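You operate a simulated robot arm through the tools that you are given. There is no shell and no other tool. Be economical: measure what you need, move in short steps, check, and stop when the job is done.

You run a simulated robot arm. Do the job below in one go: nothing can be reset, and whatever is moved stays where it is left.

## Task
Stand the four plates in the rack in unit order: black, cyan, magenta, yellow.
Fine: BLACK goes into the UNIT 1 slot, CYAN 2, MAGENTA 3, YELLOW 4, prints facing as they do now.

Only the result counts: the job must be done as asked and must still hold three seconds after the hand-in. Knocking over, shifting, dropping, spilling or breaking anything else fails it.

## Robot
A 7-joint arm with a two-finger parallel gripper, fixed in place. Base frame: the origin is at the foot of the arm, x ahead of it, y to its left, z up. Units: cm, degrees, N and s.
With the tool pointing down near the work surface it reaches from about 10 to 70 cm from the base axis. Its first joint turns from -166.0 to 166.0 degrees. Payload 3.91 kg.
The TCP is the grasp point between the finger pads, 3 cm short of the fingertips. In the tool frame z runs along the fingers and y along their closing line. The gripper opens to 11 cm. The fingers are 2 cm wide and 1 cm thick; the gripper's body (4.8 by 11.2 cm) begins 5.5 cm behind the TCP.
Orientation is told as [roll, pitch, yaw] about the base's x, y, z axes, in that order, counted from this pose: with the fingers straight down and closing along the base's y, the tool's x points along the base's -x, its y along +y and its z along -z.

## Interface
- The arm moves only by the tool nudge_tool. Its argument "deltas" is a list of rows, each a list of 7 numbers: the finger opening in mm, from 0 to 110, then the shift along the tool's x, y, z in mm, then the turn, a rotation vector about the tool's x, y, z in degrees. In form: [[jaw, tx, ty, tz, ax, ay, az], ...]. A call has 1 to 10 rows; each row shifts and turns the commanded pose from where the row before left it, along the tool's axes as they then stand. A row lasts 0.2 s, in which the tool goes at most 5 cm and 8.6 degrees; a call with a longer step from one row to the next is refused whole, and so is a gripper value outside its range. A pose out of reach is approached as far as the arm can. The call stops where the force on the tool passes 40 N (or 10 N more than at its start, if that is more) or the arm is blocked; 0.2 s more then pass. Each finger travels about 15.3 cm/s and halts on what it meets, pressing with about 37 N; the grip force reading is that of the motor and also rises with nothing between the fingers. The clock runs only during rows and for 0.2 s after the last one: add rows that do not move to give the fingers time. The reply holds the time, the measured pose of the TCP, the force on the tool along the base axes, the opening and the grip force, in the units named above and with some noise.
- Cameras (640 x 400 px; columns grow to the right, rows downward): "scene" is fixed at [5.81, 49.99, 134.26]; the picture's right is [-0.17, -0.99, 0.00], its down [-0.78, 0.13, -0.61] and it looks along [0.60, -0.10, -0.79] (base axes); focal length 272 px, centre (320, 200). "wrist" rides on the gripper at [7.7, 0.7, -11.4] in the tool frame; the picture's right is [-0.09, 1.00, 0.00], its down [-0.80, -0.07, -0.59] and it looks along [-0.59, -0.05, 0.80] (tool axes); focal length 270 px, centre (320, 200). There is no depth. A picture from a camera that has moved, and an enlarged one, comes with that camera's place and axes in the base frame and with its lens. The place of the scene camera against the robot may be out by one fixed shift of up to 1.8 cm in any direction.
- snapshot(camera): a new picture of that camera. No time passes.
- slide_trunk(by): slides the trunk up (or, below 0, down) by that many cm; the arm rides with it, the base frame stays. It gives what a move gives, with no picture.
- inspect(camera, box): a new picture of the part [left, top, right, bottom] of that camera's present view, enlarged. No time passes.
- sign_off(): hands the job in; it is judged then, once.

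Work in short steps. Places have to be worked out from the pictures, the camera data and where the tool is seen: move nearer, look again, correct. Check each grasp and each placing, and mend what went wrong. You have 120 turns and 68 pictures in all, those below and enlarged ones among them. Open the gripper and draw the arm clear of the work before you hand the job in, unless the task says otherwise; then end with one line.

The tools are called after "Emit:" as a command line: name --pt "numbers of a row" for each row, then --argument value for the rest, lists and objects as JSON in quotes. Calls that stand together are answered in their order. nudge_tool: Moves the arm, as the interface text tells. Its arguments: {"type":"object","properties":{"deltas":{"type":"array","items":{"type":"array","items":{"type":"number"}}}},"required":["deltas"]} The other tools are called the same way: slide_trunk (by) slides the trunk up or down; snapshot (camera) takes a picture; inspect (camera, box) takes an enlarged picture of a part of a camera's view; sign_off () hands the job in.

At the start:

```text
time: 0.0
eef_pos: [39.98, 27.86, 106.27]
ee_rot: [0.1, 0.0, 0.0]
wrist_force: [-0.5, 0.8, 0.1]
grip_width: 11.01
grip_force: 0.0
trunk travel left (down, up): [-57.5, 3.5]
```

scene: 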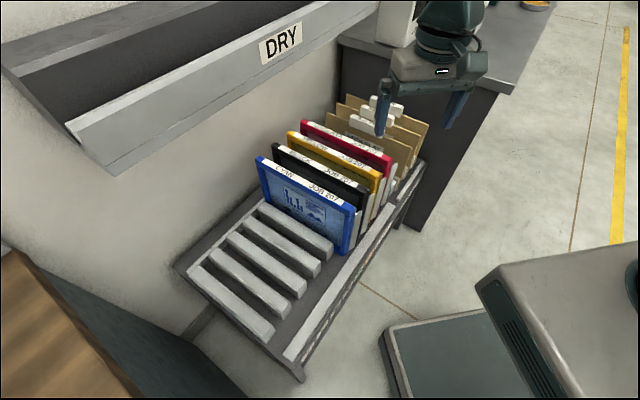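
wrist: 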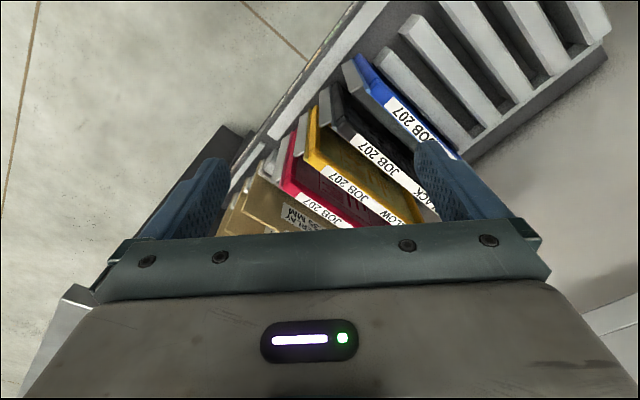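

The plates (blue/cyan, black, yellow, magenta) stand in a rack near the arm. I'll enlarge the scene to find the slots and any unit labels.

Emit:
inspect --camera "scene" --box '[240, 80, 440, 205]'

Emit:
inspect --camera "scene" --box '[160, 180, 420, 380]'

Emit:
inspect --camera "wrist" --box '[220, 0, 620, 250]'

```text
3.20 times, centred on (340, 142) of scene
camera zoom: at [5.81, 49.99, 134.26], right [-0.17, -0.99, 0.0], down [-0.78, 0.13, -0.61], along [0.6, -0.1, -0.79], focal length 869 px, centre (256, 384)
```

zoom: 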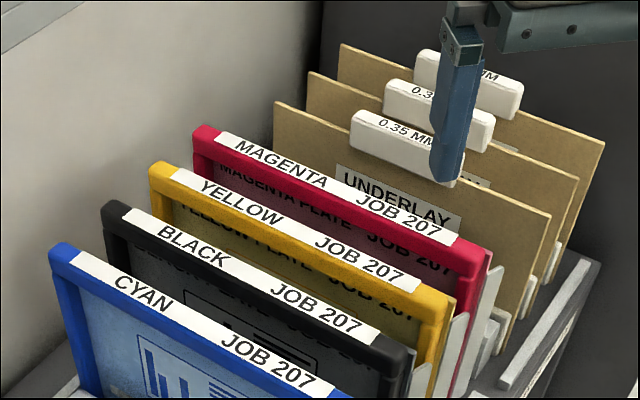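

```text
2.00 times, centred on (290, 280) of scene
camera zoom: at [5.81, 49.99, 134.26], right [-0.17, -0.99, 0.0], down [-0.78, 0.13, -0.61], along [0.6, -0.1, -0.79], focal length 543 px, centre (380, 40)
```

zoom: 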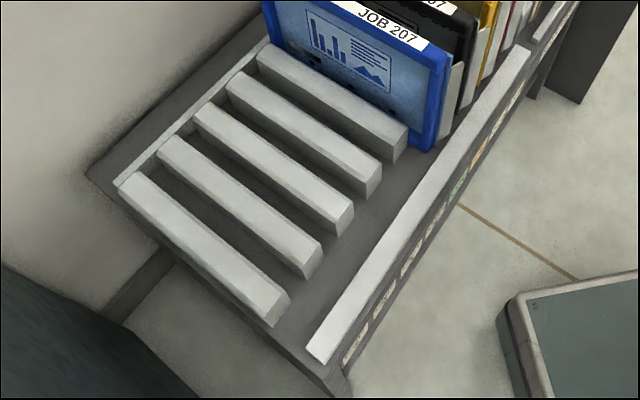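

```text
1.60 times, centred on (420, 125) of wrist
camera zoom: at [32.18, 28.38, 117.74], right [0.09, 1.0, 0.0], down [0.8, -0.07, 0.59], along [0.59, -0.05, -0.8], focal length 432 px, centre (160, 320)
```

zoom: 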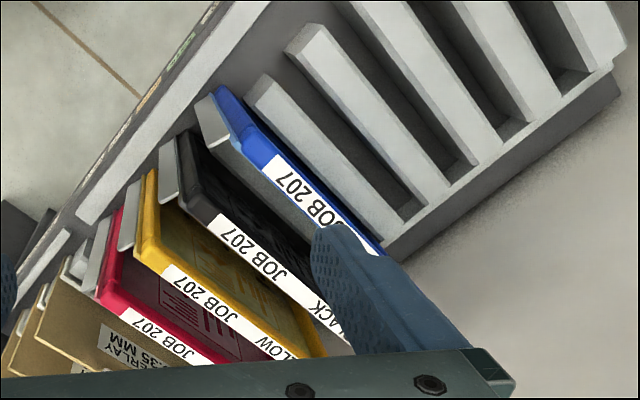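

Slot labels run along the outer rail; I'll zoom on that strip.

Emit:
inspect --camera "scene" --box '[310, 280, 406, 380]'

Emit:
inspect --camera "scene" --box '[370, 170, 430, 290]'

Emit:
inspect --camera "wrist" --box '[230, 0, 390, 180]'

```text
4.00 times, centred on (358, 330) of scene
camera zoom: at [5.81, 49.99, 134.26], right [-0.17, -0.99, 0.0], down [-0.78, 0.13, -0.61], along [0.6, -0.1, -0.79], focal length 1087 px, centre (168, -320)
```

zoom: 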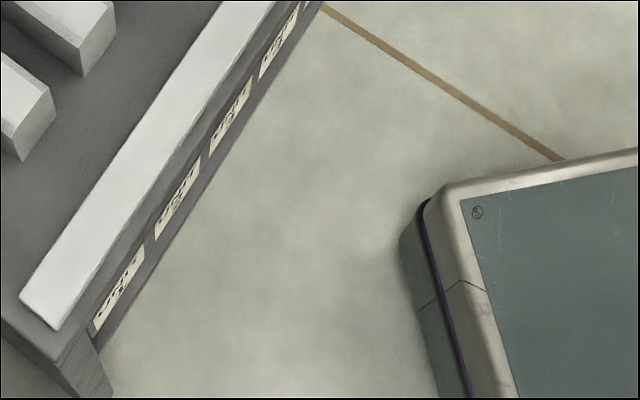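

```text
3.33 times, centred on (400, 230) of scene
camera zoom: at [5.81, 49.99, 134.26], right [-0.17, -0.99, 0.0], down [-0.78, 0.13, -0.61], along [0.6, -0.1, -0.79], focal length 906 px, centre (53, 100)
```

zoom: 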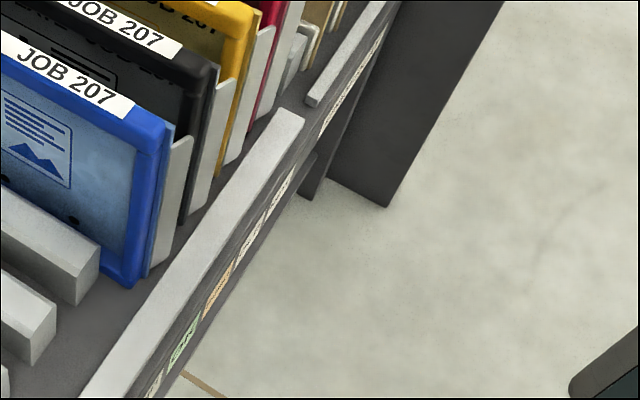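

```text
2.22 times, centred on (310, 90) of wrist
camera zoom: at [32.18, 28.38, 117.74], right [0.09, 1.0, 0.0], down [0.8, -0.07, 0.59], along [0.59, -0.05, -0.8], focal length 601 px, centre (342, 444)
```

zoom: 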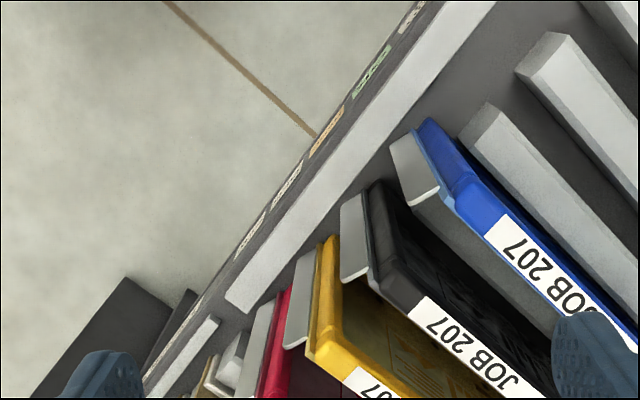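

Labels face the arm. I'll back the hand off toward the base and yaw it 45° so that the wrist camera can look at the labelled face.

Emit:
nudge_tool --pt "110 48 0 0 0 0 0" --pt "110 48 0 0 0 0 0" --pt "110 48 0 0 0 0 0" --pt "110 0 0 0 0 0 -8" --pt "110 0 0 0 0 0 -8" --pt "110 0 0 0 0 0 -8" --pt "110 0 0 0 0 0 -8" --pt "110 0 0 0 0 0 -8" --pt "110 0 0 0 0 0 -8" --pt "110 0 0 0 0 0 0"

Emit:
snapshot --camera "wrist"

```text
time: 2.2
eef_pos: [25.56, 27.76, 106.27]
ee_rot: [0.0, -0.1, 48.2]
wrist_force: [1.4, 1.0, -0.1]
grip_width: 11.0
grip_force: 0.0
trunk travel left (down, up): [-57.5, 3.5]
```

```text
59 pictures are left
camera wrist: at [19.83, 22.43, 117.74], right [-0.68, 0.73, 0.0], down [0.59, 0.55, 0.59], along [0.43, 0.41, -0.8], focal length 270 px, centre (320, 200)
```

wrist: 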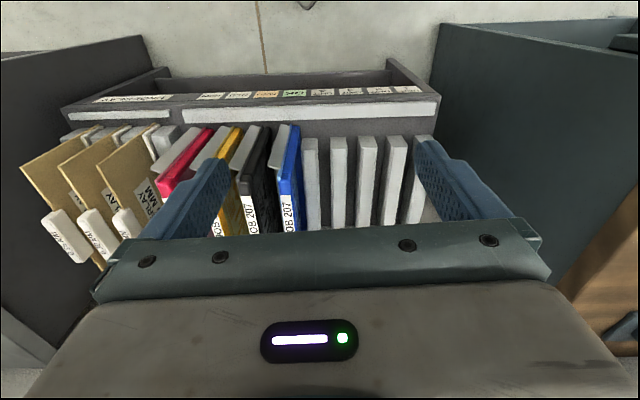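

The view is now square to the rack; zoom on the labels.

Emit:
inspect --camera "wrist" --box '[290, 70, 450, 170]'

Emit:
inspect --camera "wrist" --box '[180, 70, 320, 160]'

```text
4.00 times, centred on (370, 120) of wrist
camera zoom: at [19.83, 22.43, 117.74], right [-0.68, 0.73, 0.0], down [0.59, 0.55, 0.59], along [0.43, 0.41, -0.8], focal length 1081 px, centre (120, 520)
```

zoom: 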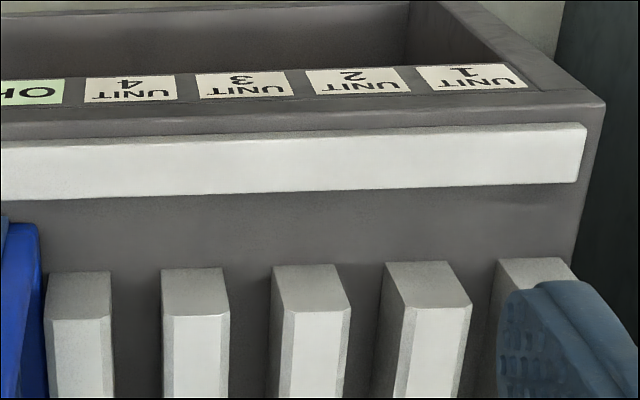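

```text
4.44 times, centred on (250, 115) of wrist
camera zoom: at [19.83, 22.43, 117.74], right [-0.68, 0.73, 0.0], down [0.59, 0.55, 0.59], along [0.43, 0.41, -0.8], focal length 1201 px, centre (631, 578)
```

zoom: 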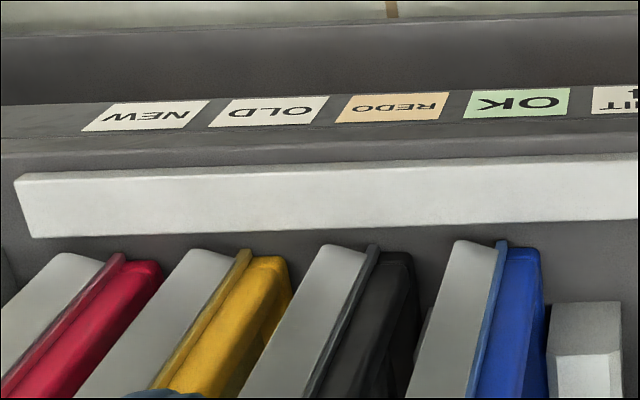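

Labels read UNIT 1 (near +y end) to UNIT 4 next to the cyan plate; empty slots. Next I square the yaw to 45° and move over the plates to measure them.

Emit:
nudge_tool --pt "110 0 0 0 0 0 3.2" --pt "110 -48 0 0 0 0 0" --pt "110 -48 0 0 0 0 0" --pt "110 -48 0 0 0 0 0" --pt "110 0 0 0 0 0 0"

Emit:
snapshot --camera "wrist"

Emit:
snapshot --camera "scene"

```text
time: 3.4
eef_pos: [35.71, 37.93, 106.46]
ee_rot: [0.0, -0.1, 44.9]
wrist_force: [0.1, 0.4, 0.8]
grip_width: 11.0
grip_force: 0.1
trunk travel left (down, up): [-57.5, 3.5]
```

```text
56 pictures are left
camera wrist: at [29.74, 32.95, 117.91], right [-0.64, 0.77, 0.0], down [0.62, 0.51, 0.59], along [0.46, 0.38, -0.8], focal length 270 px, centre (320, 200)
```

wrist: 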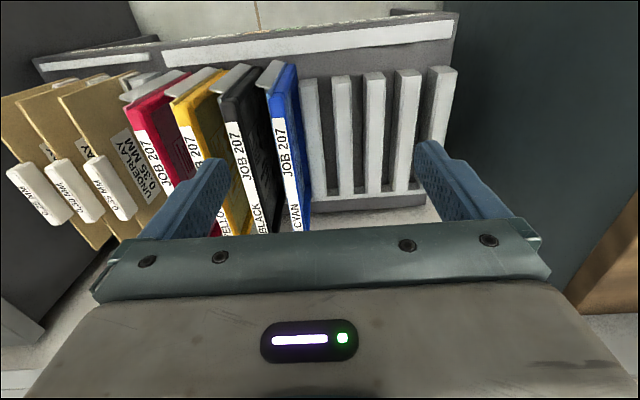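

```text
55 pictures are left
```

scene: 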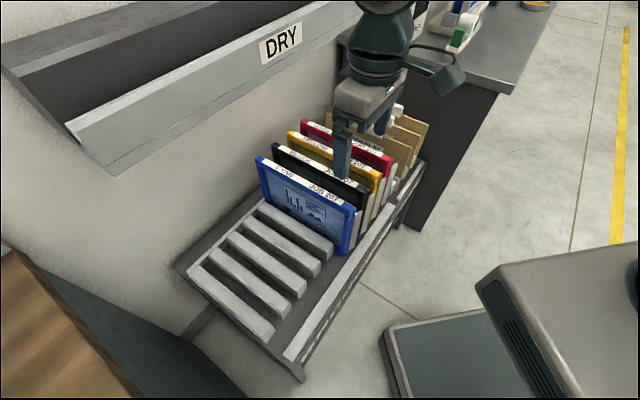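

Zooming to measure plate tops and slots.

Emit:
inspect --camera "wrist" --box '[120, 40, 340, 240]'

Emit:
inspect --camera "wrist" --box '[280, 10, 480, 220]'

```text
2.00 times, centred on (230, 140) of wrist
camera zoom: at [29.74, 32.95, 117.91], right [-0.64, 0.77, 0.0], down [0.62, 0.51, 0.59], along [0.46, 0.38, -0.8], focal length 541 px, centre (500, 320)
```

zoom: 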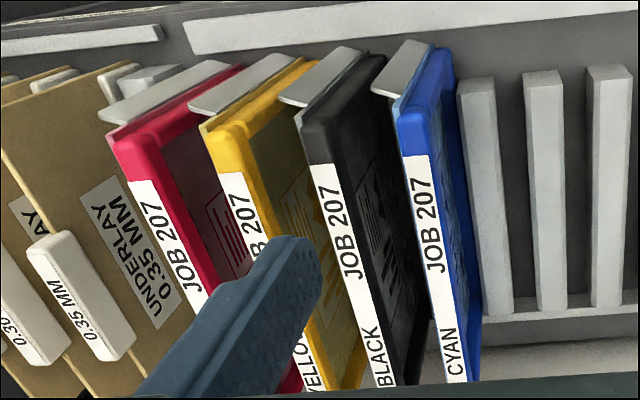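

```text
1.90 times, centred on (380, 115) of wrist
camera zoom: at [29.74, 32.95, 117.91], right [-0.64, 0.77, 0.0], down [0.62, 0.51, 0.59], along [0.46, 0.38, -0.8], focal length 515 px, centre (206, 362)
```

zoom: 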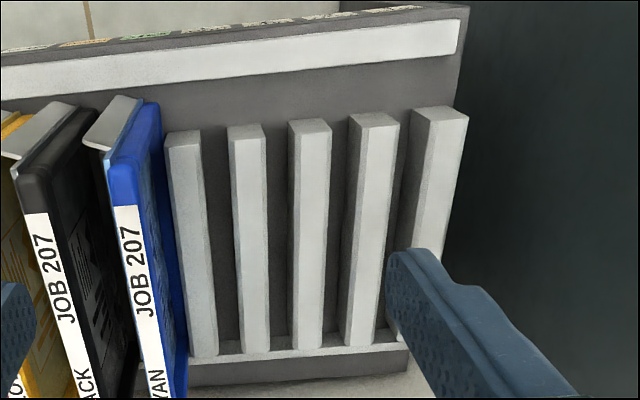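

There's a grey panel behind each plate; I need to understand it. Enlarging the rail-side ends from the scene camera.

Emit:
inspect --camera "scene" --box '[325, 140, 425, 260]'

```text
3.33 times, centred on (375, 200) of scene
camera zoom: at [5.81, 49.99, 134.26], right [-0.17, -0.99, 0.0], down [-0.78, 0.13, -0.61], along [0.6, -0.1, -0.79], focal length 906 px, centre (137, 200)
```

zoom: 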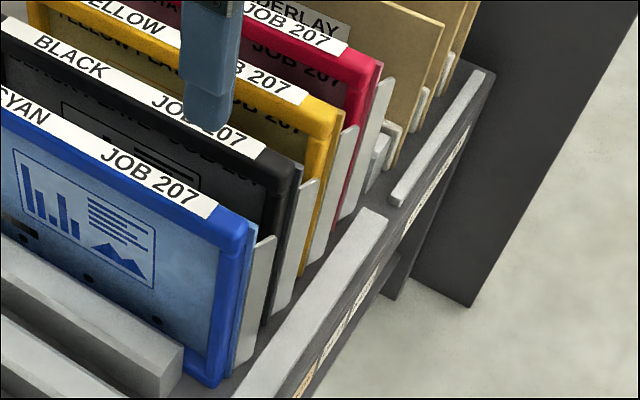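

I'll pull back toward the base, drop and tilt the hand forward to get a lower side view of the rail-side ends.

Emit:
nudge_tool --pt "110 48 0 0 0 0 0" --pt "110 48 0 0 0 0 0" --pt "110 48 0 0 0 0 0" --pt "110 40 0 20 0 0 0" --pt "110 0 0 45 0 -8 0" --pt "110 0 0 45 0 -8 0" --pt "110 0 0 45 0 -8 0" --pt "110 0 0 0 0 -4 0" --pt "110 0 0 0 0 0 0"

Emit:
snapshot --camera "wrist"

```text
time: 5.3
eef_pos: [27.44, 30.81, 91.04]
ee_rot: [-0.3, -27.9, 44.5]
wrist_force: [0.2, -0.4, 0.2]
grip_width: 10.95
grip_force: 0.0
out of reach, approached as far as the arm can: row 6, 7, 8
trunk travel left (down, up): [-57.5, 3.5]
stopped in row 9: the force on the tool passed its limit (the readings are from after the stop); the commanded pose is now the measured one
```

```text
51 pictures are left
camera wrist: at [18.16, 22.71, 97.69], right [-0.64, 0.77, 0.04], down [0.35, 0.25, 0.9], along [0.68, 0.59, -0.43], focal length 270 px, centre (320, 200)
```

wrist: 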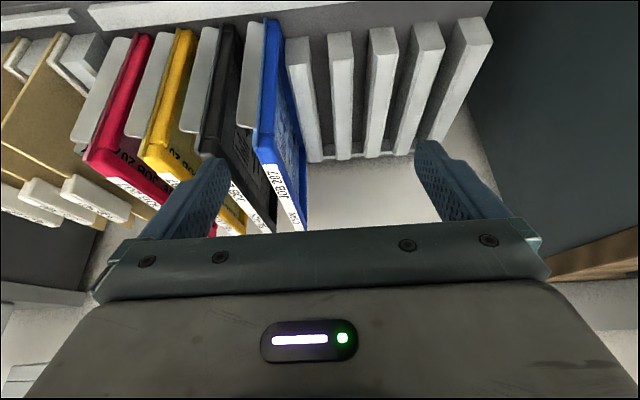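

Good side view (the arm hit a reach limit here). Enlarging.

Emit:
inspect --camera "wrist" --box '[60, 0, 320, 240]'

Emit:
inspect --camera "wrist" --box '[180, 10, 320, 110]'

```text
1.67 times, centred on (190, 120) of wrist
camera zoom: at [18.16, 22.71, 97.69], right [-0.64, 0.77, 0.04], down [0.35, 0.25, 0.9], along [0.68, 0.59, -0.43], focal length 450 px, centre (537, 333)
```

zoom: 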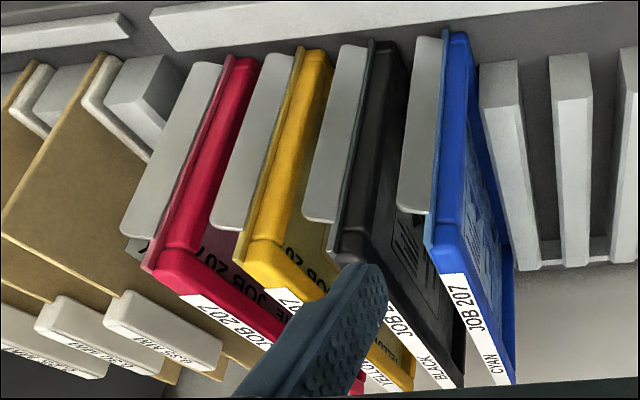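

```text
4.00 times, centred on (250, 60) of wrist
camera zoom: at [18.16, 22.71, 97.69], right [-0.64, 0.77, 0.04], down [0.35, 0.25, 0.9], along [0.68, 0.59, -0.43], focal length 1081 px, centre (600, 760)
```

zoom: 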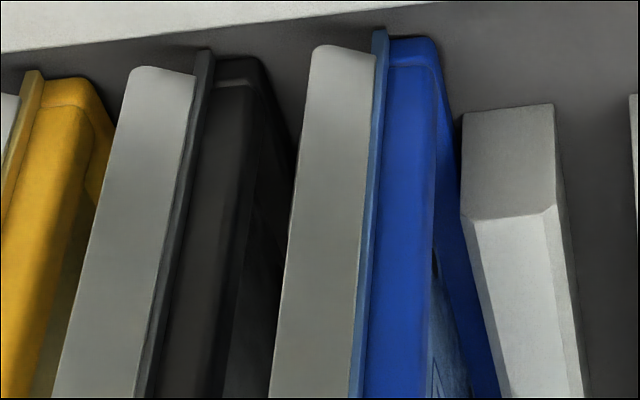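

The grey pieces are thin flanges at each plate's rail-side end, so pure sideways (along-rack) moves keep them fitting. Before lifting tall plates I need to know how far the DRY shelf is; I'll rise and tilt to see it from the wrist.

Emit:
nudge_tool --pt "110 -21 0 -40 0 0 0" --pt "110 -21 0 -40 0 0 0" --pt "110 -21 0 -40 0 0 0" --pt "110 -21 0 -40 0 0 0" --pt "110 0 0 0 0 -8 0" --pt "110 0 0 0 0 -8 0" --pt "110 0 0 0 0 0 0"

Emit:
snapshot --camera "wrist"

```text
time: 6.9
eef_pos: [26.99, 30.64, 108.75]
ee_rot: [-0.6, -34.1, 44.7]
wrist_force: [0.1, -0.4, -0.2]
grip_width: 10.98
grip_force: 0.0
out of reach, approached as far as the arm can: row 4, 5, 6
trunk travel left (down, up): [-57.5, 3.5]
```

```text
48 pictures are left
camera wrist: at [17.24, 22.23, 113.96], right [-0.64, 0.76, 0.04], down [0.28, 0.19, 0.94], along [0.71, 0.62, -0.33], focal length 270 px, centre (320, 200)
```

wrist: 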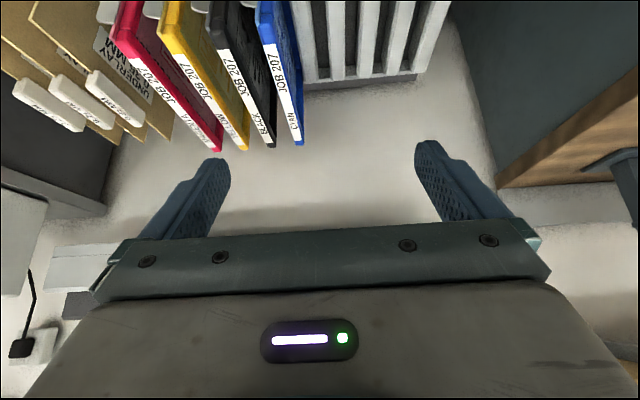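

I need to pin down the overhead DRY shelf. Enlarging possible bits of it in both views.

Emit:
inspect --camera "wrist" --box '[0, 150, 240, 350]'

Emit:
inspect --camera "scene" --box '[200, 0, 420, 130]'

```text
2.00 times, centred on (120, 250) of wrist
camera zoom: at [17.24, 22.23, 113.96], right [-0.64, 0.76, 0.04], down [0.28, 0.19, 0.94], along [0.71, 0.62, -0.33], focal length 541 px, centre (720, 100)
```

zoom: 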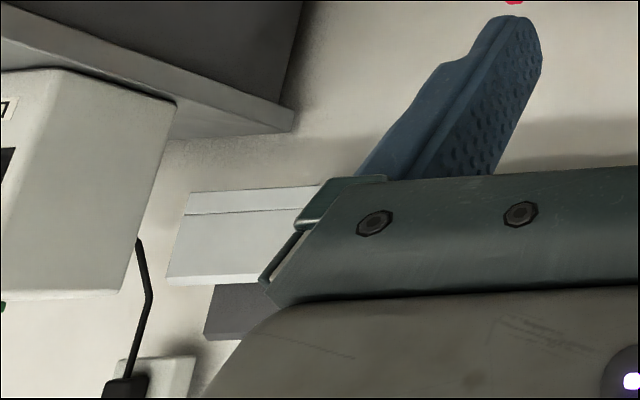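

```text
2.91 times, centred on (310, 65) of scene
camera zoom: at [5.81, 49.99, 134.26], right [-0.17, -0.99, 0.0], down [-0.78, 0.13, -0.61], along [0.6, -0.1, -0.79], focal length 790 px, centre (349, 593)
```

zoom: 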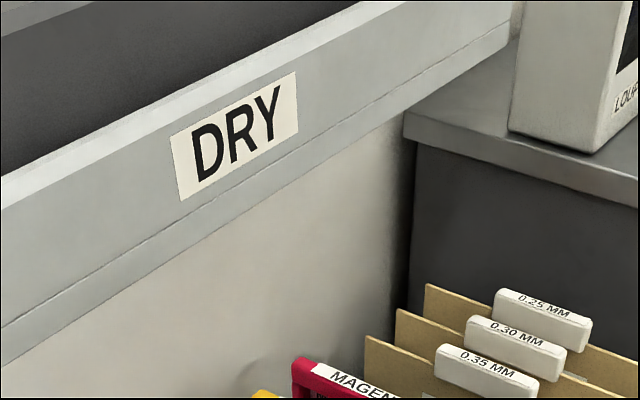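

Shelf front edge comes out near v≈75 (v = distance along the 45° into the rack), z≈106; plates span v≈55–88, z 52–78, pitch ≈7 cm, bar tops ≈57. I'll use a hand tilted ~30° toward the rack to stay clear of the shelf, and approach above the cyan plate.

Emit:
nudge_tool --pt "110 0 -45 0 0 4 0" --pt "110 0 -45 0 0 0 0" --pt "110 -4.7 0 47.8 0 0 0" --pt "110 -4.7 0 47.8 0 0 0" --pt "110 -4.7 0 47.8 0 0 0" --pt "110 -4.7 0 47.8 0 0 0" --pt "110 -33.8 0 19.5 0 0 0" --pt "110 -33.8 0 19.5 0 0 0" --pt "110 -33.8 0 19.5 0 0 0" --pt "110 0 0 0 0 0 0"

Emit:
snapshot --camera "wrist"

Emit:
snapshot --camera "scene"

```text
time: 9.1
eef_pos: [42.24, 32.69, 107.97]
ee_rot: [-0.4, -30.2, 44.2]
wrist_force: [-0.6, -1.0, 0.0]
grip_width: 11.01
grip_force: 0.0
out of reach, approached as far as the arm can: row 3, 4, 5, 6
trunk travel left (down, up): [-57.5, 3.5]
```

```text
45 pictures are left
camera wrist: at [32.76, 24.4, 114.0], right [-0.64, 0.77, 0.04], down [0.33, 0.23, 0.92], along [0.7, 0.6, -0.4], focal length 270 px, centre (320, 200)
```

wrist: 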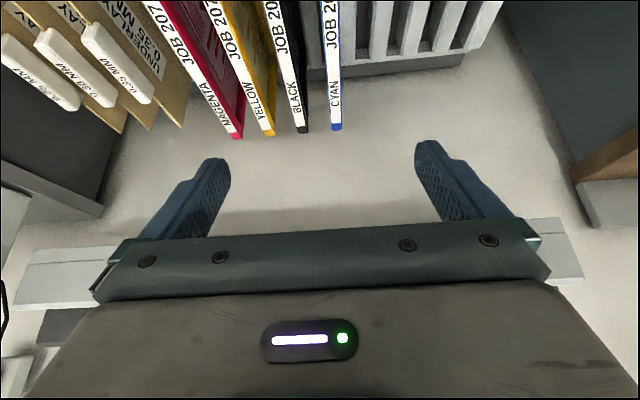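

```text
44 pictures are left
```

scene: 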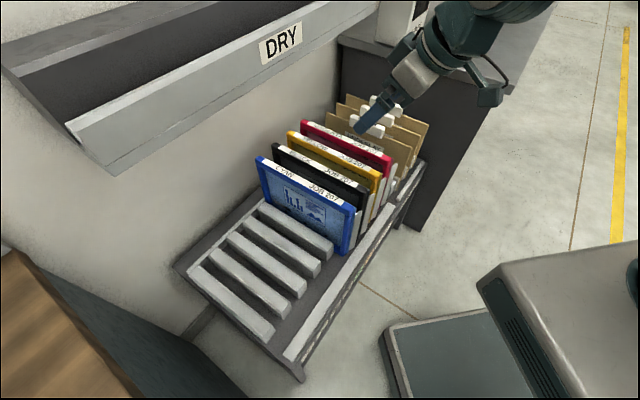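

The arm can't descend with the trunk this high. The new views put the shelf's bottom front edge at v≈82.5, z≈102, so a modest pull-back toward the base makes high lifts safe. Lower the trunk 20 cm.

Emit:
slide_trunk --by -20

Emit:
snapshot --camera "wrist"

```text
time: 11.3
eef_pos: [42.02, 33.02, 87.75]
ee_rot: [-0.7, -30.1, 44.5]
wrist_force: [0.0, 0.1, 0.2]
grip_width: 10.99
grip_force: 0.1
trunk travel left (down, up): [-37.5, 23.5]
```

```text
43 pictures are left
camera wrist: at [32.49, 24.84, 93.94], right [-0.64, 0.77, 0.03], down [0.33, 0.23, 0.92], along [0.7, 0.6, -0.4], focal length 270 px, centre (320, 200)
```

wrist: 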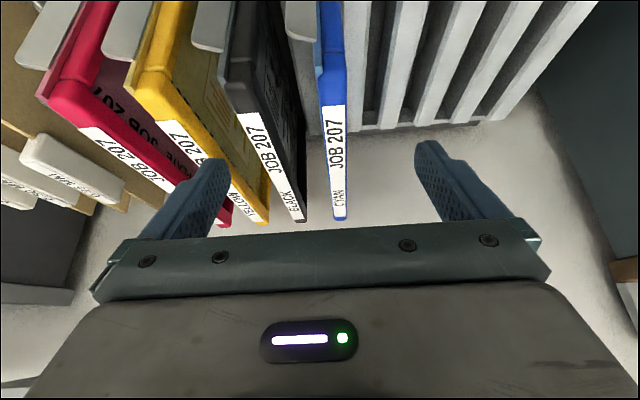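

Cyan's top edge lies at s≈-5.4 (along-rack coordinate), direction ~45°, z≈78; TCP is at s≈-6.4. Shift +1 cm, go in to v≈69 and narrow to 55 mm.

Emit:
nudge_tool --pt "55 0 10 0 0 0 0" --pt "55 -34.6 0 20 0 0 0" --pt "55 -34.6 0 20 0 0 0" --pt "55 -34.6 0 20 0 0 0" --pt "55 -34.6 0 20 0 0 0" --pt "55 0 0 0 0 0 0"

Emit:
snapshot --camera "wrist"

Emit:
snapshot --camera "scene"

```text
time: 12.7
eef_pos: [52.84, 45.05, 87.89]
ee_rot: [-0.7, -30.0, 44.6]
wrist_force: [0.0, 0.7, -0.2]
grip_width: 5.49
grip_force: 0.1
trunk travel left (down, up): [-37.5, 23.5]
```

```text
42 pictures are left
camera wrist: at [43.43, 36.86, 94.01], right [-0.64, 0.77, 0.03], down [0.33, 0.23, 0.92], along [0.7, 0.6, -0.4], focal length 270 px, centre (320, 200)
```

wrist: 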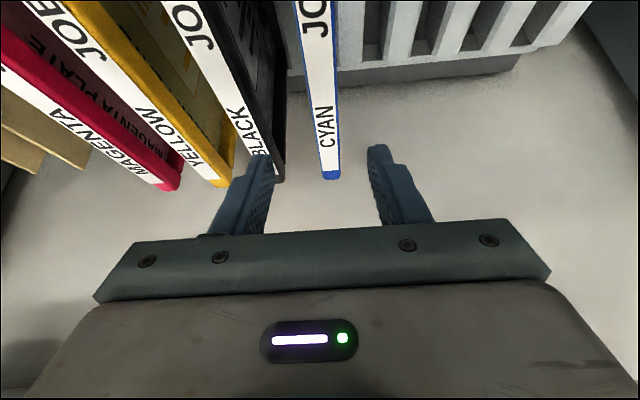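

```text
41 pictures are left
```

scene: 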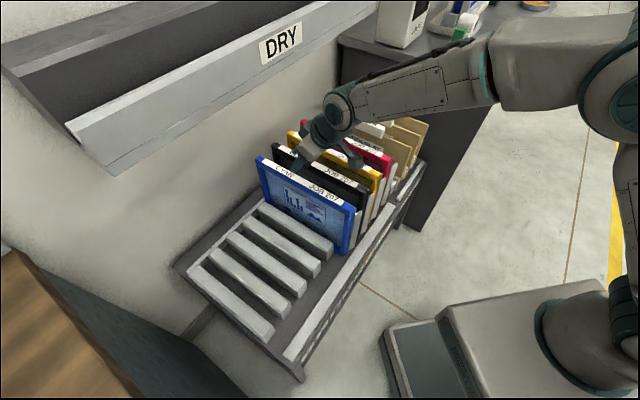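

Cyan's plane is s≈-5.35, TCP s≈-5.5: aligned within 2 mm, with ~2 cm clearance to black. Descend 12 cm straight down to put the TCP ~2 cm below the top edge.

Emit:
nudge_tool --pt "55 20 1.5 34.6 0 0 0" --pt "55 20 0 34.6 0 0 0" --pt "55 20 0 34.6 0 0 0" --pt "55 0 0 0 0 0 0"

Emit:
snapshot --camera "wrist"

```text
time: 13.7
eef_pos: [52.77, 45.14, 75.92]
ee_rot: [-0.7, -30.1, 44.6]
wrist_force: [0.2, -0.1, -0.3]
grip_width: 5.48
grip_force: 0.0
trunk travel left (down, up): [-37.5, 23.5]
```

```text
40 pictures are left
camera wrist: at [43.3, 36.94, 81.94], right [-0.64, 0.77, 0.03], down [0.32, 0.23, 0.92], along [0.7, 0.6, -0.4], focal length 270 px, centre (320, 200)
```

wrist: 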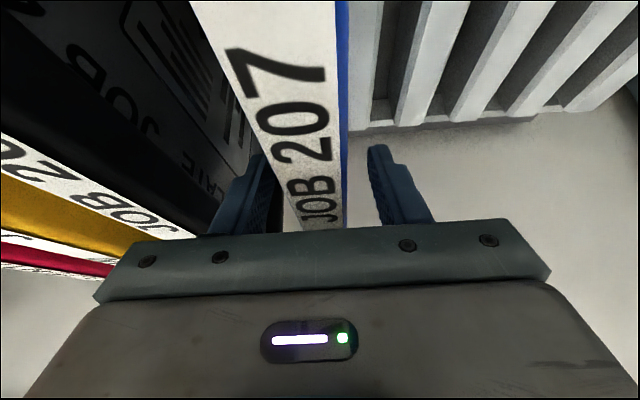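

Fingers straddle cyan evenly. Close.

Emit:
nudge_tool --pt "25 0 0 0 0 0 0" --pt "10 0 0 0 0 0 0" --pt "0 0 0 0 0 0 0" --pt "0 0 0 0 0 0 0"

```text
time: 14.7
eef_pos: [52.7, 45.26, 75.97]
ee_rot: [-0.7, -30.0, 44.6]
wrist_force: [-0.9, 2.1, 0.2]
grip_width: 2.39
grip_force: 37.0
trunk travel left (down, up): [-37.5, 23.5]
```

Held at 2.4 cm width. Lift 9 cm straight up and look.

Emit:
nudge_tool --pt "0 -15 0 -26 0 0 0" --pt "0 -15 0 -26 0 0 0" --pt "0 -15 0 -26 0 0 0" --pt "0 0 0 0 0 0 0"

Emit:
snapshot --camera "scene"

Emit:
snapshot --camera "wrist"

```text
time: 15.7
eef_pos: [52.69, 45.21, 84.77]
ee_rot: [-0.7, -30.0, 44.6]
wrist_force: [-0.9, 0.0, -2.4]
grip_width: 2.38
grip_force: 37.0
trunk travel left (down, up): [-37.5, 23.5]
```

```text
39 pictures are left
```

scene: 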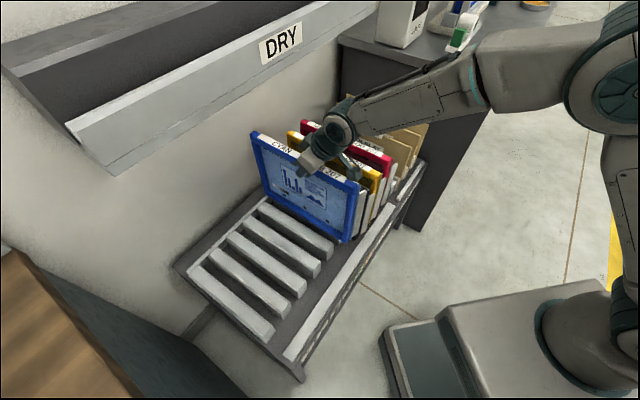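

```text
38 pictures are left
camera wrist: at [43.21, 36.88, 90.87], right [-0.64, 0.77, 0.03], down [0.33, 0.23, 0.92], along [0.7, 0.6, -0.4], focal length 270 px, centre (320, 200)
```

wrist: 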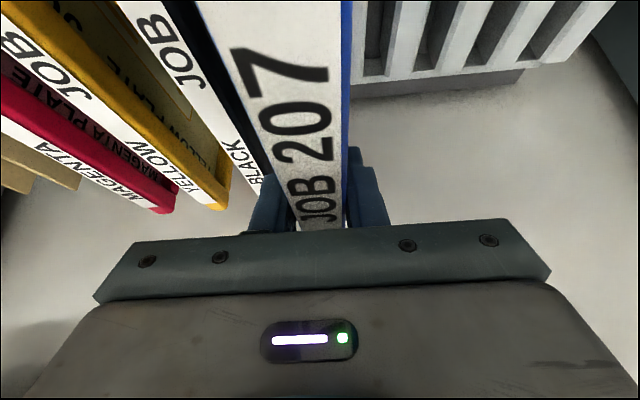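

Cyan is lifted. Check the flange moved with it and the empty slot below.

Emit:
inspect --camera "scene" --box '[240, 130, 400, 270]'

```text
2.86 times, centred on (320, 200) of scene
camera zoom: at [5.81, 49.99, 134.26], right [-0.17, -0.99, 0.0], down [-0.78, 0.13, -0.61], along [0.6, -0.1, -0.79], focal length 776 px, centre (320, 200)
```

zoom: 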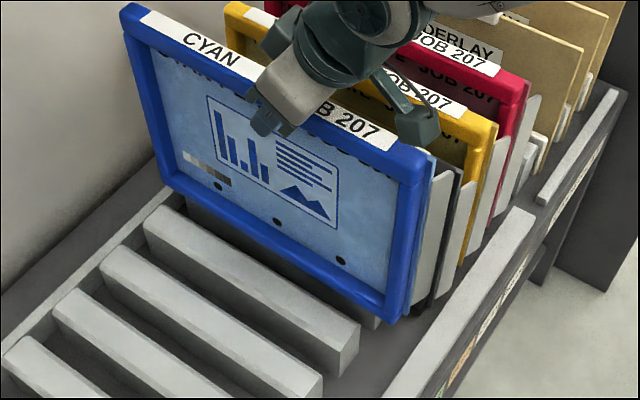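

The flange is part of the plate. Pitch from plate far ends ≈7.0–7.1 cm; move cyan 21 cm along the rack to above UNIT 2.

Emit:
nudge_tool --pt "0 0 30 0 0 0 0" --pt "0 0 30 0 0 0 0" --pt "0 0 30 0 0 0 0" --pt "0 0 30 0 0 0 0" --pt "0 0 30 0 0 0 0" --pt "0 0 30 0 0 0 0" --pt "0 0 30 0 0 0 0" --pt "0 0 0 0 0 0 0"

Emit:
inspect --camera "scene" --box '[140, 130, 400, 380]'

Emit:
snapshot --camera "wrist"

```text
time: 17.5
eef_pos: [38.16, 60.13, 84.72]
ee_rot: [-0.7, -30.1, 44.7]
wrist_force: [0.1, 0.1, -3.3]
grip_width: 2.4
grip_force: 37.3
trunk travel left (down, up): [-37.5, 23.5]
```

```text
1.60 times, centred on (270, 255) of scene
camera zoom: at [5.81, 49.99, 134.26], right [-0.17, -0.99, 0.0], down [-0.78, 0.13, -0.61], along [0.6, -0.1, -0.79], focal length 435 px, centre (400, 112)
```

zoom: 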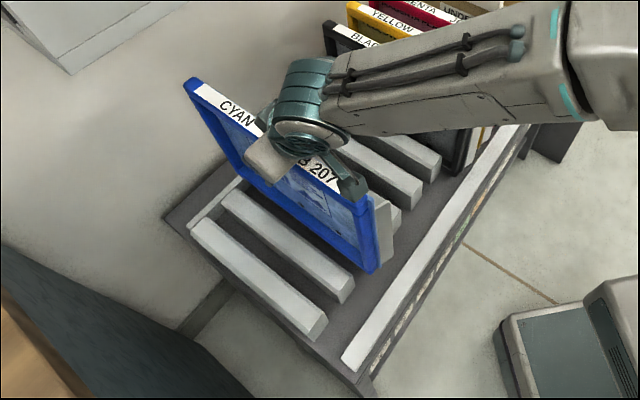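

```text
35 pictures are left
camera wrist: at [28.62, 51.95, 90.69], right [-0.64, 0.77, 0.03], down [0.33, 0.23, 0.92], along [0.7, 0.6, -0.4], focal length 270 px, centre (320, 200)
```

wrist: 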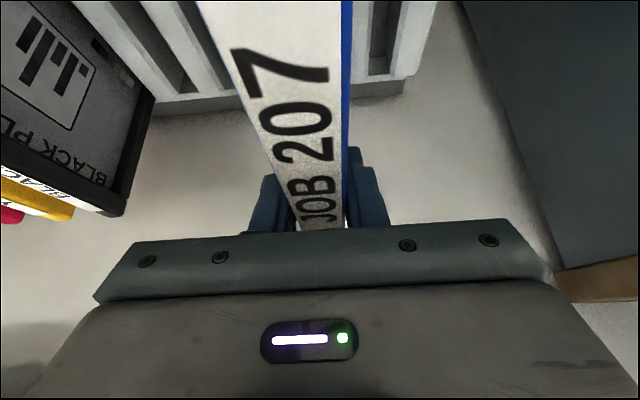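

Cyan hangs near UNIT 2. Enlarge to compare its plane with the bars either side.

Emit:
inspect --camera "wrist" --box '[120, 0, 440, 130]'

Emit:
inspect --camera "scene" --box '[240, 220, 400, 360]'

```text
2.00 times, centred on (280, 65) of wrist
camera zoom: at [28.62, 51.95, 90.69], right [-0.64, 0.77, 0.03], down [0.33, 0.23, 0.92], along [0.7, 0.6, -0.4], focal length 541 px, centre (400, 470)
```

zoom: 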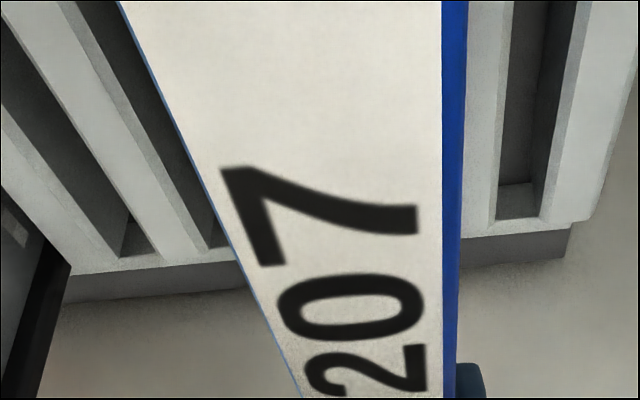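

```text
2.86 times, centred on (320, 290) of scene
camera zoom: at [5.81, 49.99, 134.26], right [-0.17, -0.99, 0.0], down [-0.78, 0.13, -0.61], along [0.6, -0.1, -0.79], focal length 776 px, centre (320, -57)
```

zoom: 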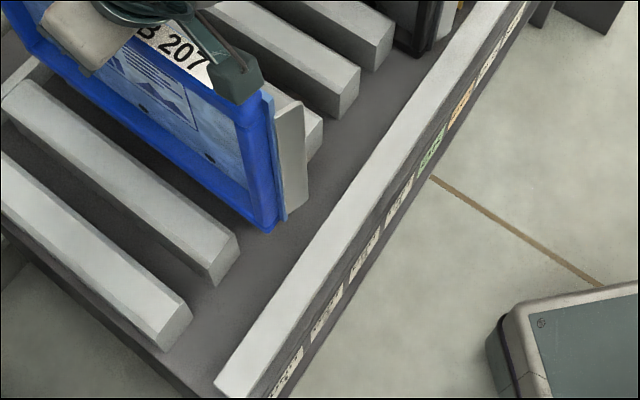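

Projected onto the bars, cyan is ~1.2 cm short of UNIT 2's centre, implying pitch ≈7.3–7.4. Shift +12 mm, correct v by -2 mm, lower 1 cm, and look closer.

Emit:
nudge_tool --pt "0 2 12 0 0 0 0" --pt "0 5 0 8.7 0 0 0" --pt "0 0 0 0 0 0 0"

Emit:
inspect --camera "scene" --box '[280, 230, 380, 320]'

Emit:
inspect --camera "scene" --box '[200, 160, 320, 270]'

```text
time: 18.3
eef_pos: [37.2, 60.9, 83.58]
ee_rot: [-0.7, -30.1, 44.5]
wrist_force: [0.2, 0.1, -2.6]
grip_width: 2.38
grip_force: 37.1
trunk travel left (down, up): [-37.5, 23.5]
```

```text
4.44 times, centred on (330, 275) of scene
camera zoom: at [5.81, 49.99, 134.26], right [-0.17, -0.99, 0.0], down [-0.78, 0.13, -0.61], along [0.6, -0.1, -0.79], focal length 1207 px, centre (276, -133)
```

zoom: 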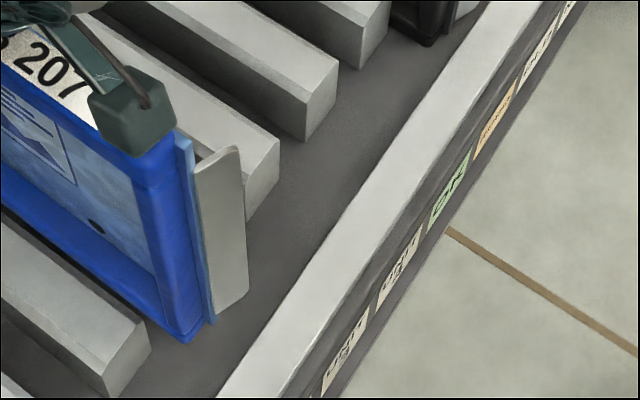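

```text
3.64 times, centred on (260, 215) of scene
camera zoom: at [5.81, 49.99, 134.26], right [-0.17, -0.99, 0.0], down [-0.78, 0.13, -0.61], along [0.6, -0.1, -0.79], focal length 988 px, centre (538, 146)
```

zoom: 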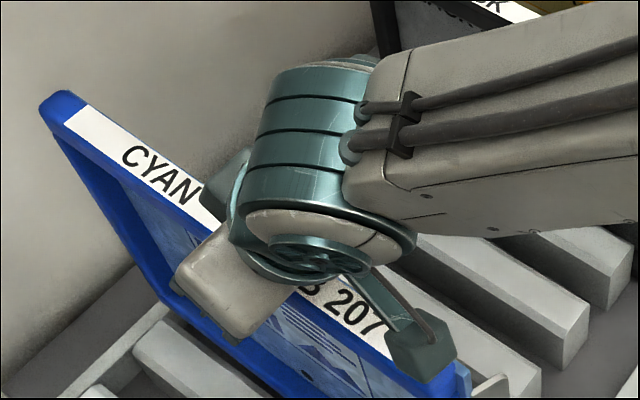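

The two cameras disagree on pitch. A reliable test: the wrist view relative to the periodic bars should look identical over slot 5 and over slot 2. I'll go back above cyan's home slot at the lifted height and take an enlarged reference.

Emit:
nudge_tool --pt "0 -6 0 -10.4 0 0 0" --pt "0 0 -44 0 0 0 0" --pt "0 0 -44 0 0 0 0" --pt "0 0 -44 0 0 0 0" --pt "0 0 -44 0 0 0 0" --pt "0 0 -44 0 0 0 0" --pt "0 0 0 0 0 0 0"

Emit:
inspect --camera "wrist" --box '[330, 0, 490, 100]'

```text
time: 19.9
eef_pos: [52.42, 45.26, 85.11]
ee_rot: [-0.7, -30.2, 44.7]
wrist_force: [-0.6, -0.5, -2.1]
grip_width: 2.37
grip_force: 36.8
trunk travel left (down, up): [-37.5, 23.5]
```

```text
4.00 times, centred on (410, 50) of wrist
camera zoom: at [42.95, 36.98, 91.12], right [-0.64, 0.77, 0.03], down [0.33, 0.23, 0.92], along [0.69, 0.6, -0.4], focal length 1081 px, centre (-40, 800)
```

zoom: 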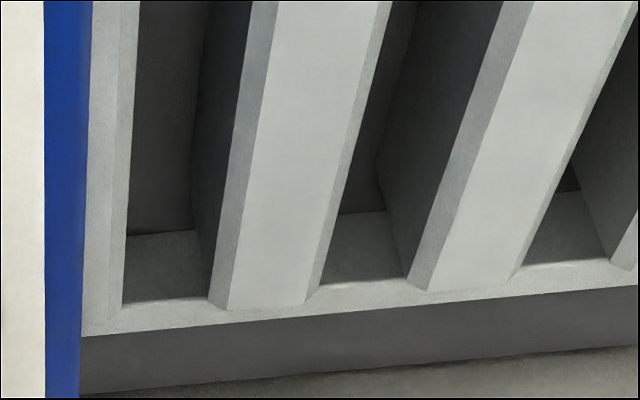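

Excellent reference (period ≈200 px per pitch). Now go 21.7 cm along and take the same crop.

Emit:
nudge_tool --pt "0 0 31 0 0 0 0" --pt "0 0 31 0 0 0 0" --pt "0 0 31 0 0 0 0" --pt "0 0 31 0 0 0 0" --pt "0 0 31 0 0 0 0" --pt "0 0 31 0 0 0 0" --pt "0 0 31 0 0 0 0" --pt "0 0 0 0 0 0 0"

Emit:
inspect --camera "wrist" --box '[330, 0, 490, 100]'

```text
time: 21.7
eef_pos: [37.28, 60.83, 84.43]
ee_rot: [-0.6, -30.1, 44.6]
wrist_force: [-0.2, 1.4, -2.7]
grip_width: 2.38
grip_force: 36.8
trunk travel left (down, up): [-37.5, 23.5]
```

```text
4.00 times, centred on (410, 50) of wrist
camera zoom: at [27.89, 52.51, 90.51], right [-0.64, 0.77, 0.03], down [0.33, 0.23, 0.92], along [0.7, 0.6, -0.4], focal length 1081 px, centre (-40, 800)
```

zoom: 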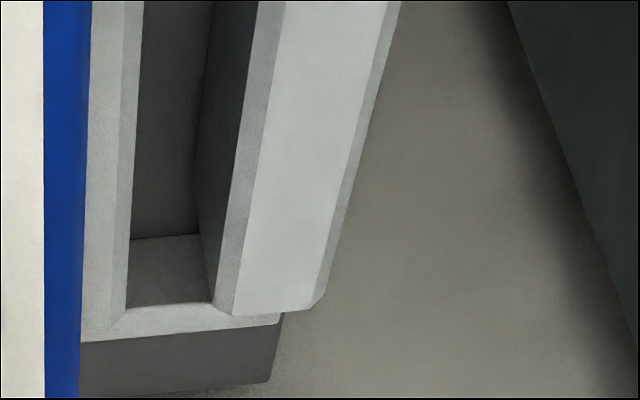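

The bar pattern matches the reference (pitch 7.25 cm); target s for UNIT 2 ≈16.48, now 16.65. Correct -1.7 mm and lower.

Emit:
nudge_tool --pt "0 1 -1.7 0 0 0 0" --pt "0 10 0 17.3 0 0 0" --pt "0 10 0 17.3 0 0 0" --pt "0 10 0 17.3 0 0 0" --pt "0 0 0 0 0 0 0"

Emit:
inspect --camera "scene" --box '[220, 180, 380, 320]'

```text
time: 22.9
eef_pos: [37.39, 60.42, 78.78]
ee_rot: [-0.7, -30.2, 44.6]
wrist_force: [-0.9, 0.4, -3.0]
grip_width: 2.38
grip_force: 36.8
trunk travel left (down, up): [-37.5, 23.5]
```

```text
2.86 times, centred on (300, 250) of scene
camera zoom: at [5.81, 49.99, 134.26], right [-0.17, -0.99, 0.0], down [-0.78, 0.13, -0.61], along [0.6, -0.1, -0.79], focal length 776 px, centre (377, 57)
```

zoom: 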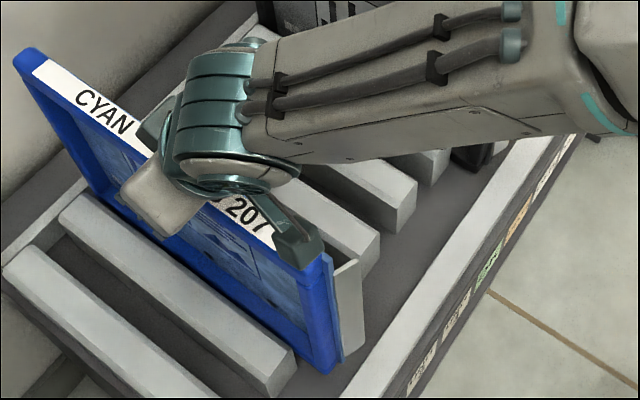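

No contact force, bottom now between bars 2 and 3. Lower the remaining ~2.8 cm.

Emit:
nudge_tool --pt "0 6 0 10.4 0 0 0" --pt "0 6 0 10.4 0 0 0" --pt "0 2 0 3.5 0 0 0" --pt "0 0 0 0 0 0 0"

```text
time: 23.9
eef_pos: [37.37, 60.36, 75.98]
ee_rot: [-0.8, -30.1, 44.7]
wrist_force: [-0.8, 0.4, 0.3]
grip_width: 2.37
grip_force: 36.5
trunk travel left (down, up): [-37.5, 23.5]
```

Weight is now carried by the rack (z force ≈0) at the home height. Release and back up.

Emit:
nudge_tool --pt "40 0 0 0 0 0 0" --pt "55 0 0 0 0 0 0" --pt "55 0 0 0 0 0 0" --pt "55 -15 0 -26 0 0 0" --pt "55 -20 0 -34.6 0 0 0" --pt "55 -20 0 -34.6 0 0 0" --pt "55 0 0 0 0 0 0"

Emit:
snapshot --camera "scene"

Emit:
snapshot --camera "wrist"

```text
time: 25.5
eef_pos: [37.08, 60.61, 87.11]
ee_rot: [-0.8, -30.1, 44.5]
wrist_force: [-0.1, 0.2, 0.0]
grip_width: 5.49
grip_force: 0.1
trunk travel left (down, up): [-37.5, 23.5]
```

```text
27 pictures are left
```

scene: 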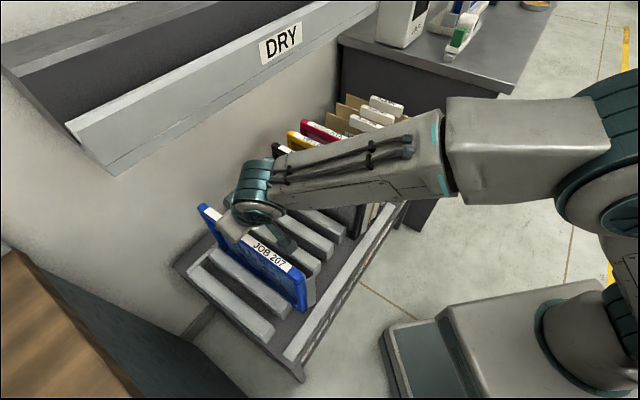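

```text
26 pictures are left
camera wrist: at [27.66, 52.37, 93.12], right [-0.64, 0.77, 0.03], down [0.33, 0.23, 0.92], along [0.69, 0.6, -0.4], focal length 270 px, centre (320, 200)
```

wrist: 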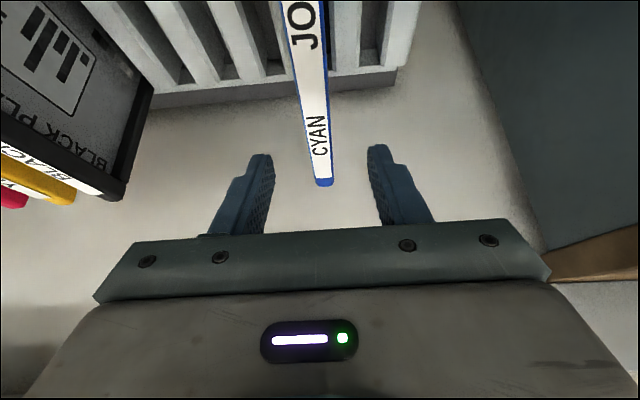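

Cyan stands in UNIT 2. Travel to above black (s≈-12.5).

Emit:
nudge_tool --pt "55 0 -41.6 0 0 0 0" --pt "55 0 -41.6 0 0 0 0" --pt "55 0 -41.6 0 0 0 0" --pt "55 0 -41.6 0 0 0 0" --pt "55 0 -41.6 0 0 0 0" --pt "55 0 -41.6 0 0 0 0" --pt "55 -3 -41.6 0 0 0 0" --pt "55 0 0 0 0 0 0"

Emit:
snapshot --camera "wrist"

```text
time: 27.3
eef_pos: [57.83, 39.6, 87.48]
ee_rot: [-0.7, -30.1, 44.7]
wrist_force: [-0.5, -0.3, -0.3]
grip_width: 5.5
grip_force: 0.0
trunk travel left (down, up): [-37.5, 23.5]
```

```text
25 pictures are left
camera wrist: at [48.43, 31.36, 93.55], right [-0.64, 0.77, 0.03], down [0.33, 0.23, 0.92], along [0.69, 0.6, -0.4], focal length 270 px, centre (320, 200)
```

wrist: 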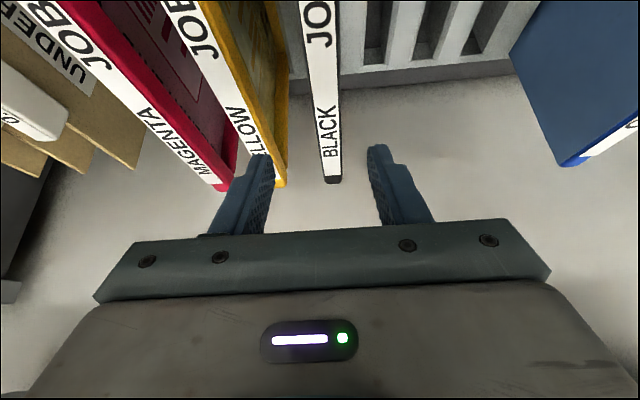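

Black's plane ≈ -12.6 vs TCP -12.9: shift +3 mm, descend to z≈76 and look.

Emit:
nudge_tool --pt "55 -3 3 1.8 0 0 0" --pt "55 19 0 33 0 0 0" --pt "55 19 0 33 0 0 0" --pt "55 19 0 33 0 0 0" --pt "55 0 0 0 0 0 0"

Emit:
snapshot --camera "wrist"

```text
time: 28.5
eef_pos: [57.97, 40.2, 75.8]
ee_rot: [-0.8, -30.0, 44.5]
wrist_force: [-1.0, -0.4, -0.3]
grip_width: 5.53
grip_force: 0.1
trunk travel left (down, up): [-37.5, 23.5]
```

```text
24 pictures are left
camera wrist: at [48.49, 31.92, 81.96], right [-0.64, 0.77, 0.03], down [0.33, 0.23, 0.92], along [0.7, 0.6, -0.4], focal length 270 px, centre (320, 200)
```

wrist: 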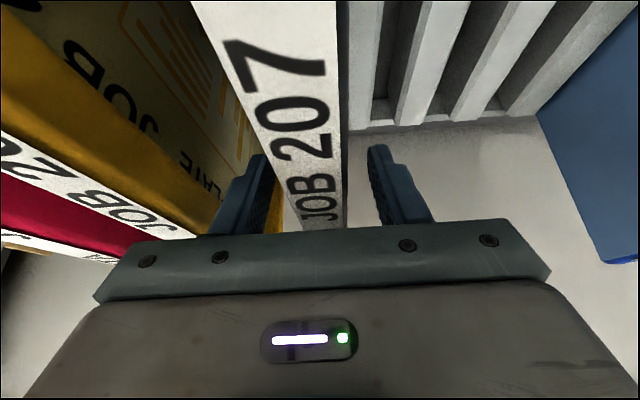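

Same picture as with cyan. Close and lift a first 9 cm.

Emit:
nudge_tool --pt "25 0 0 0 0 0 0" --pt "10 0 0 0 0 0 0" --pt "0 0 0 0 0 0 0" --pt "0 0 0 0 0 0 0"

Emit:
nudge_tool --pt "0 -15 0 -26 0 0 0" --pt "0 -15 0 -26 0 0 0" --pt "0 -15 0 -26 0 0 0" --pt "0 0 0 0 0 0 0"

Emit:
inspect --camera "wrist" --box '[330, 0, 490, 100]'

```text
time: 29.5
eef_pos: [57.81, 40.18, 75.94]
ee_rot: [-0.7, -30.1, 44.7]
wrist_force: [-0.9, 0.3, -0.3]
grip_width: 2.37
grip_force: 36.6
trunk travel left (down, up): [-37.5, 23.5]
```

```text
time: 30.5
eef_pos: [57.56, 40.33, 84.93]
ee_rot: [-0.7, -30.1, 44.6]
wrist_force: [-0.4, 0.5, -3.4]
grip_width: 2.39
grip_force: 37.5
trunk travel left (down, up): [-37.5, 23.5]
```

```text
4.00 times, centred on (410, 50) of wrist
camera zoom: at [48.14, 32.01, 91.03], right [-0.64, 0.77, 0.03], down [0.33, 0.23, 0.92], along [0.69, 0.6, -0.4], focal length 1081 px, centre (-40, 800)
```

zoom: 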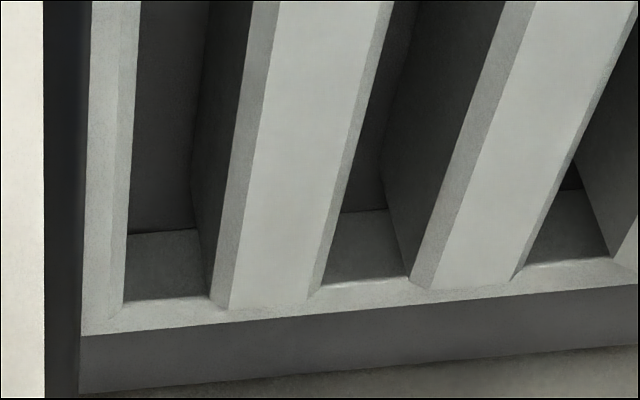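

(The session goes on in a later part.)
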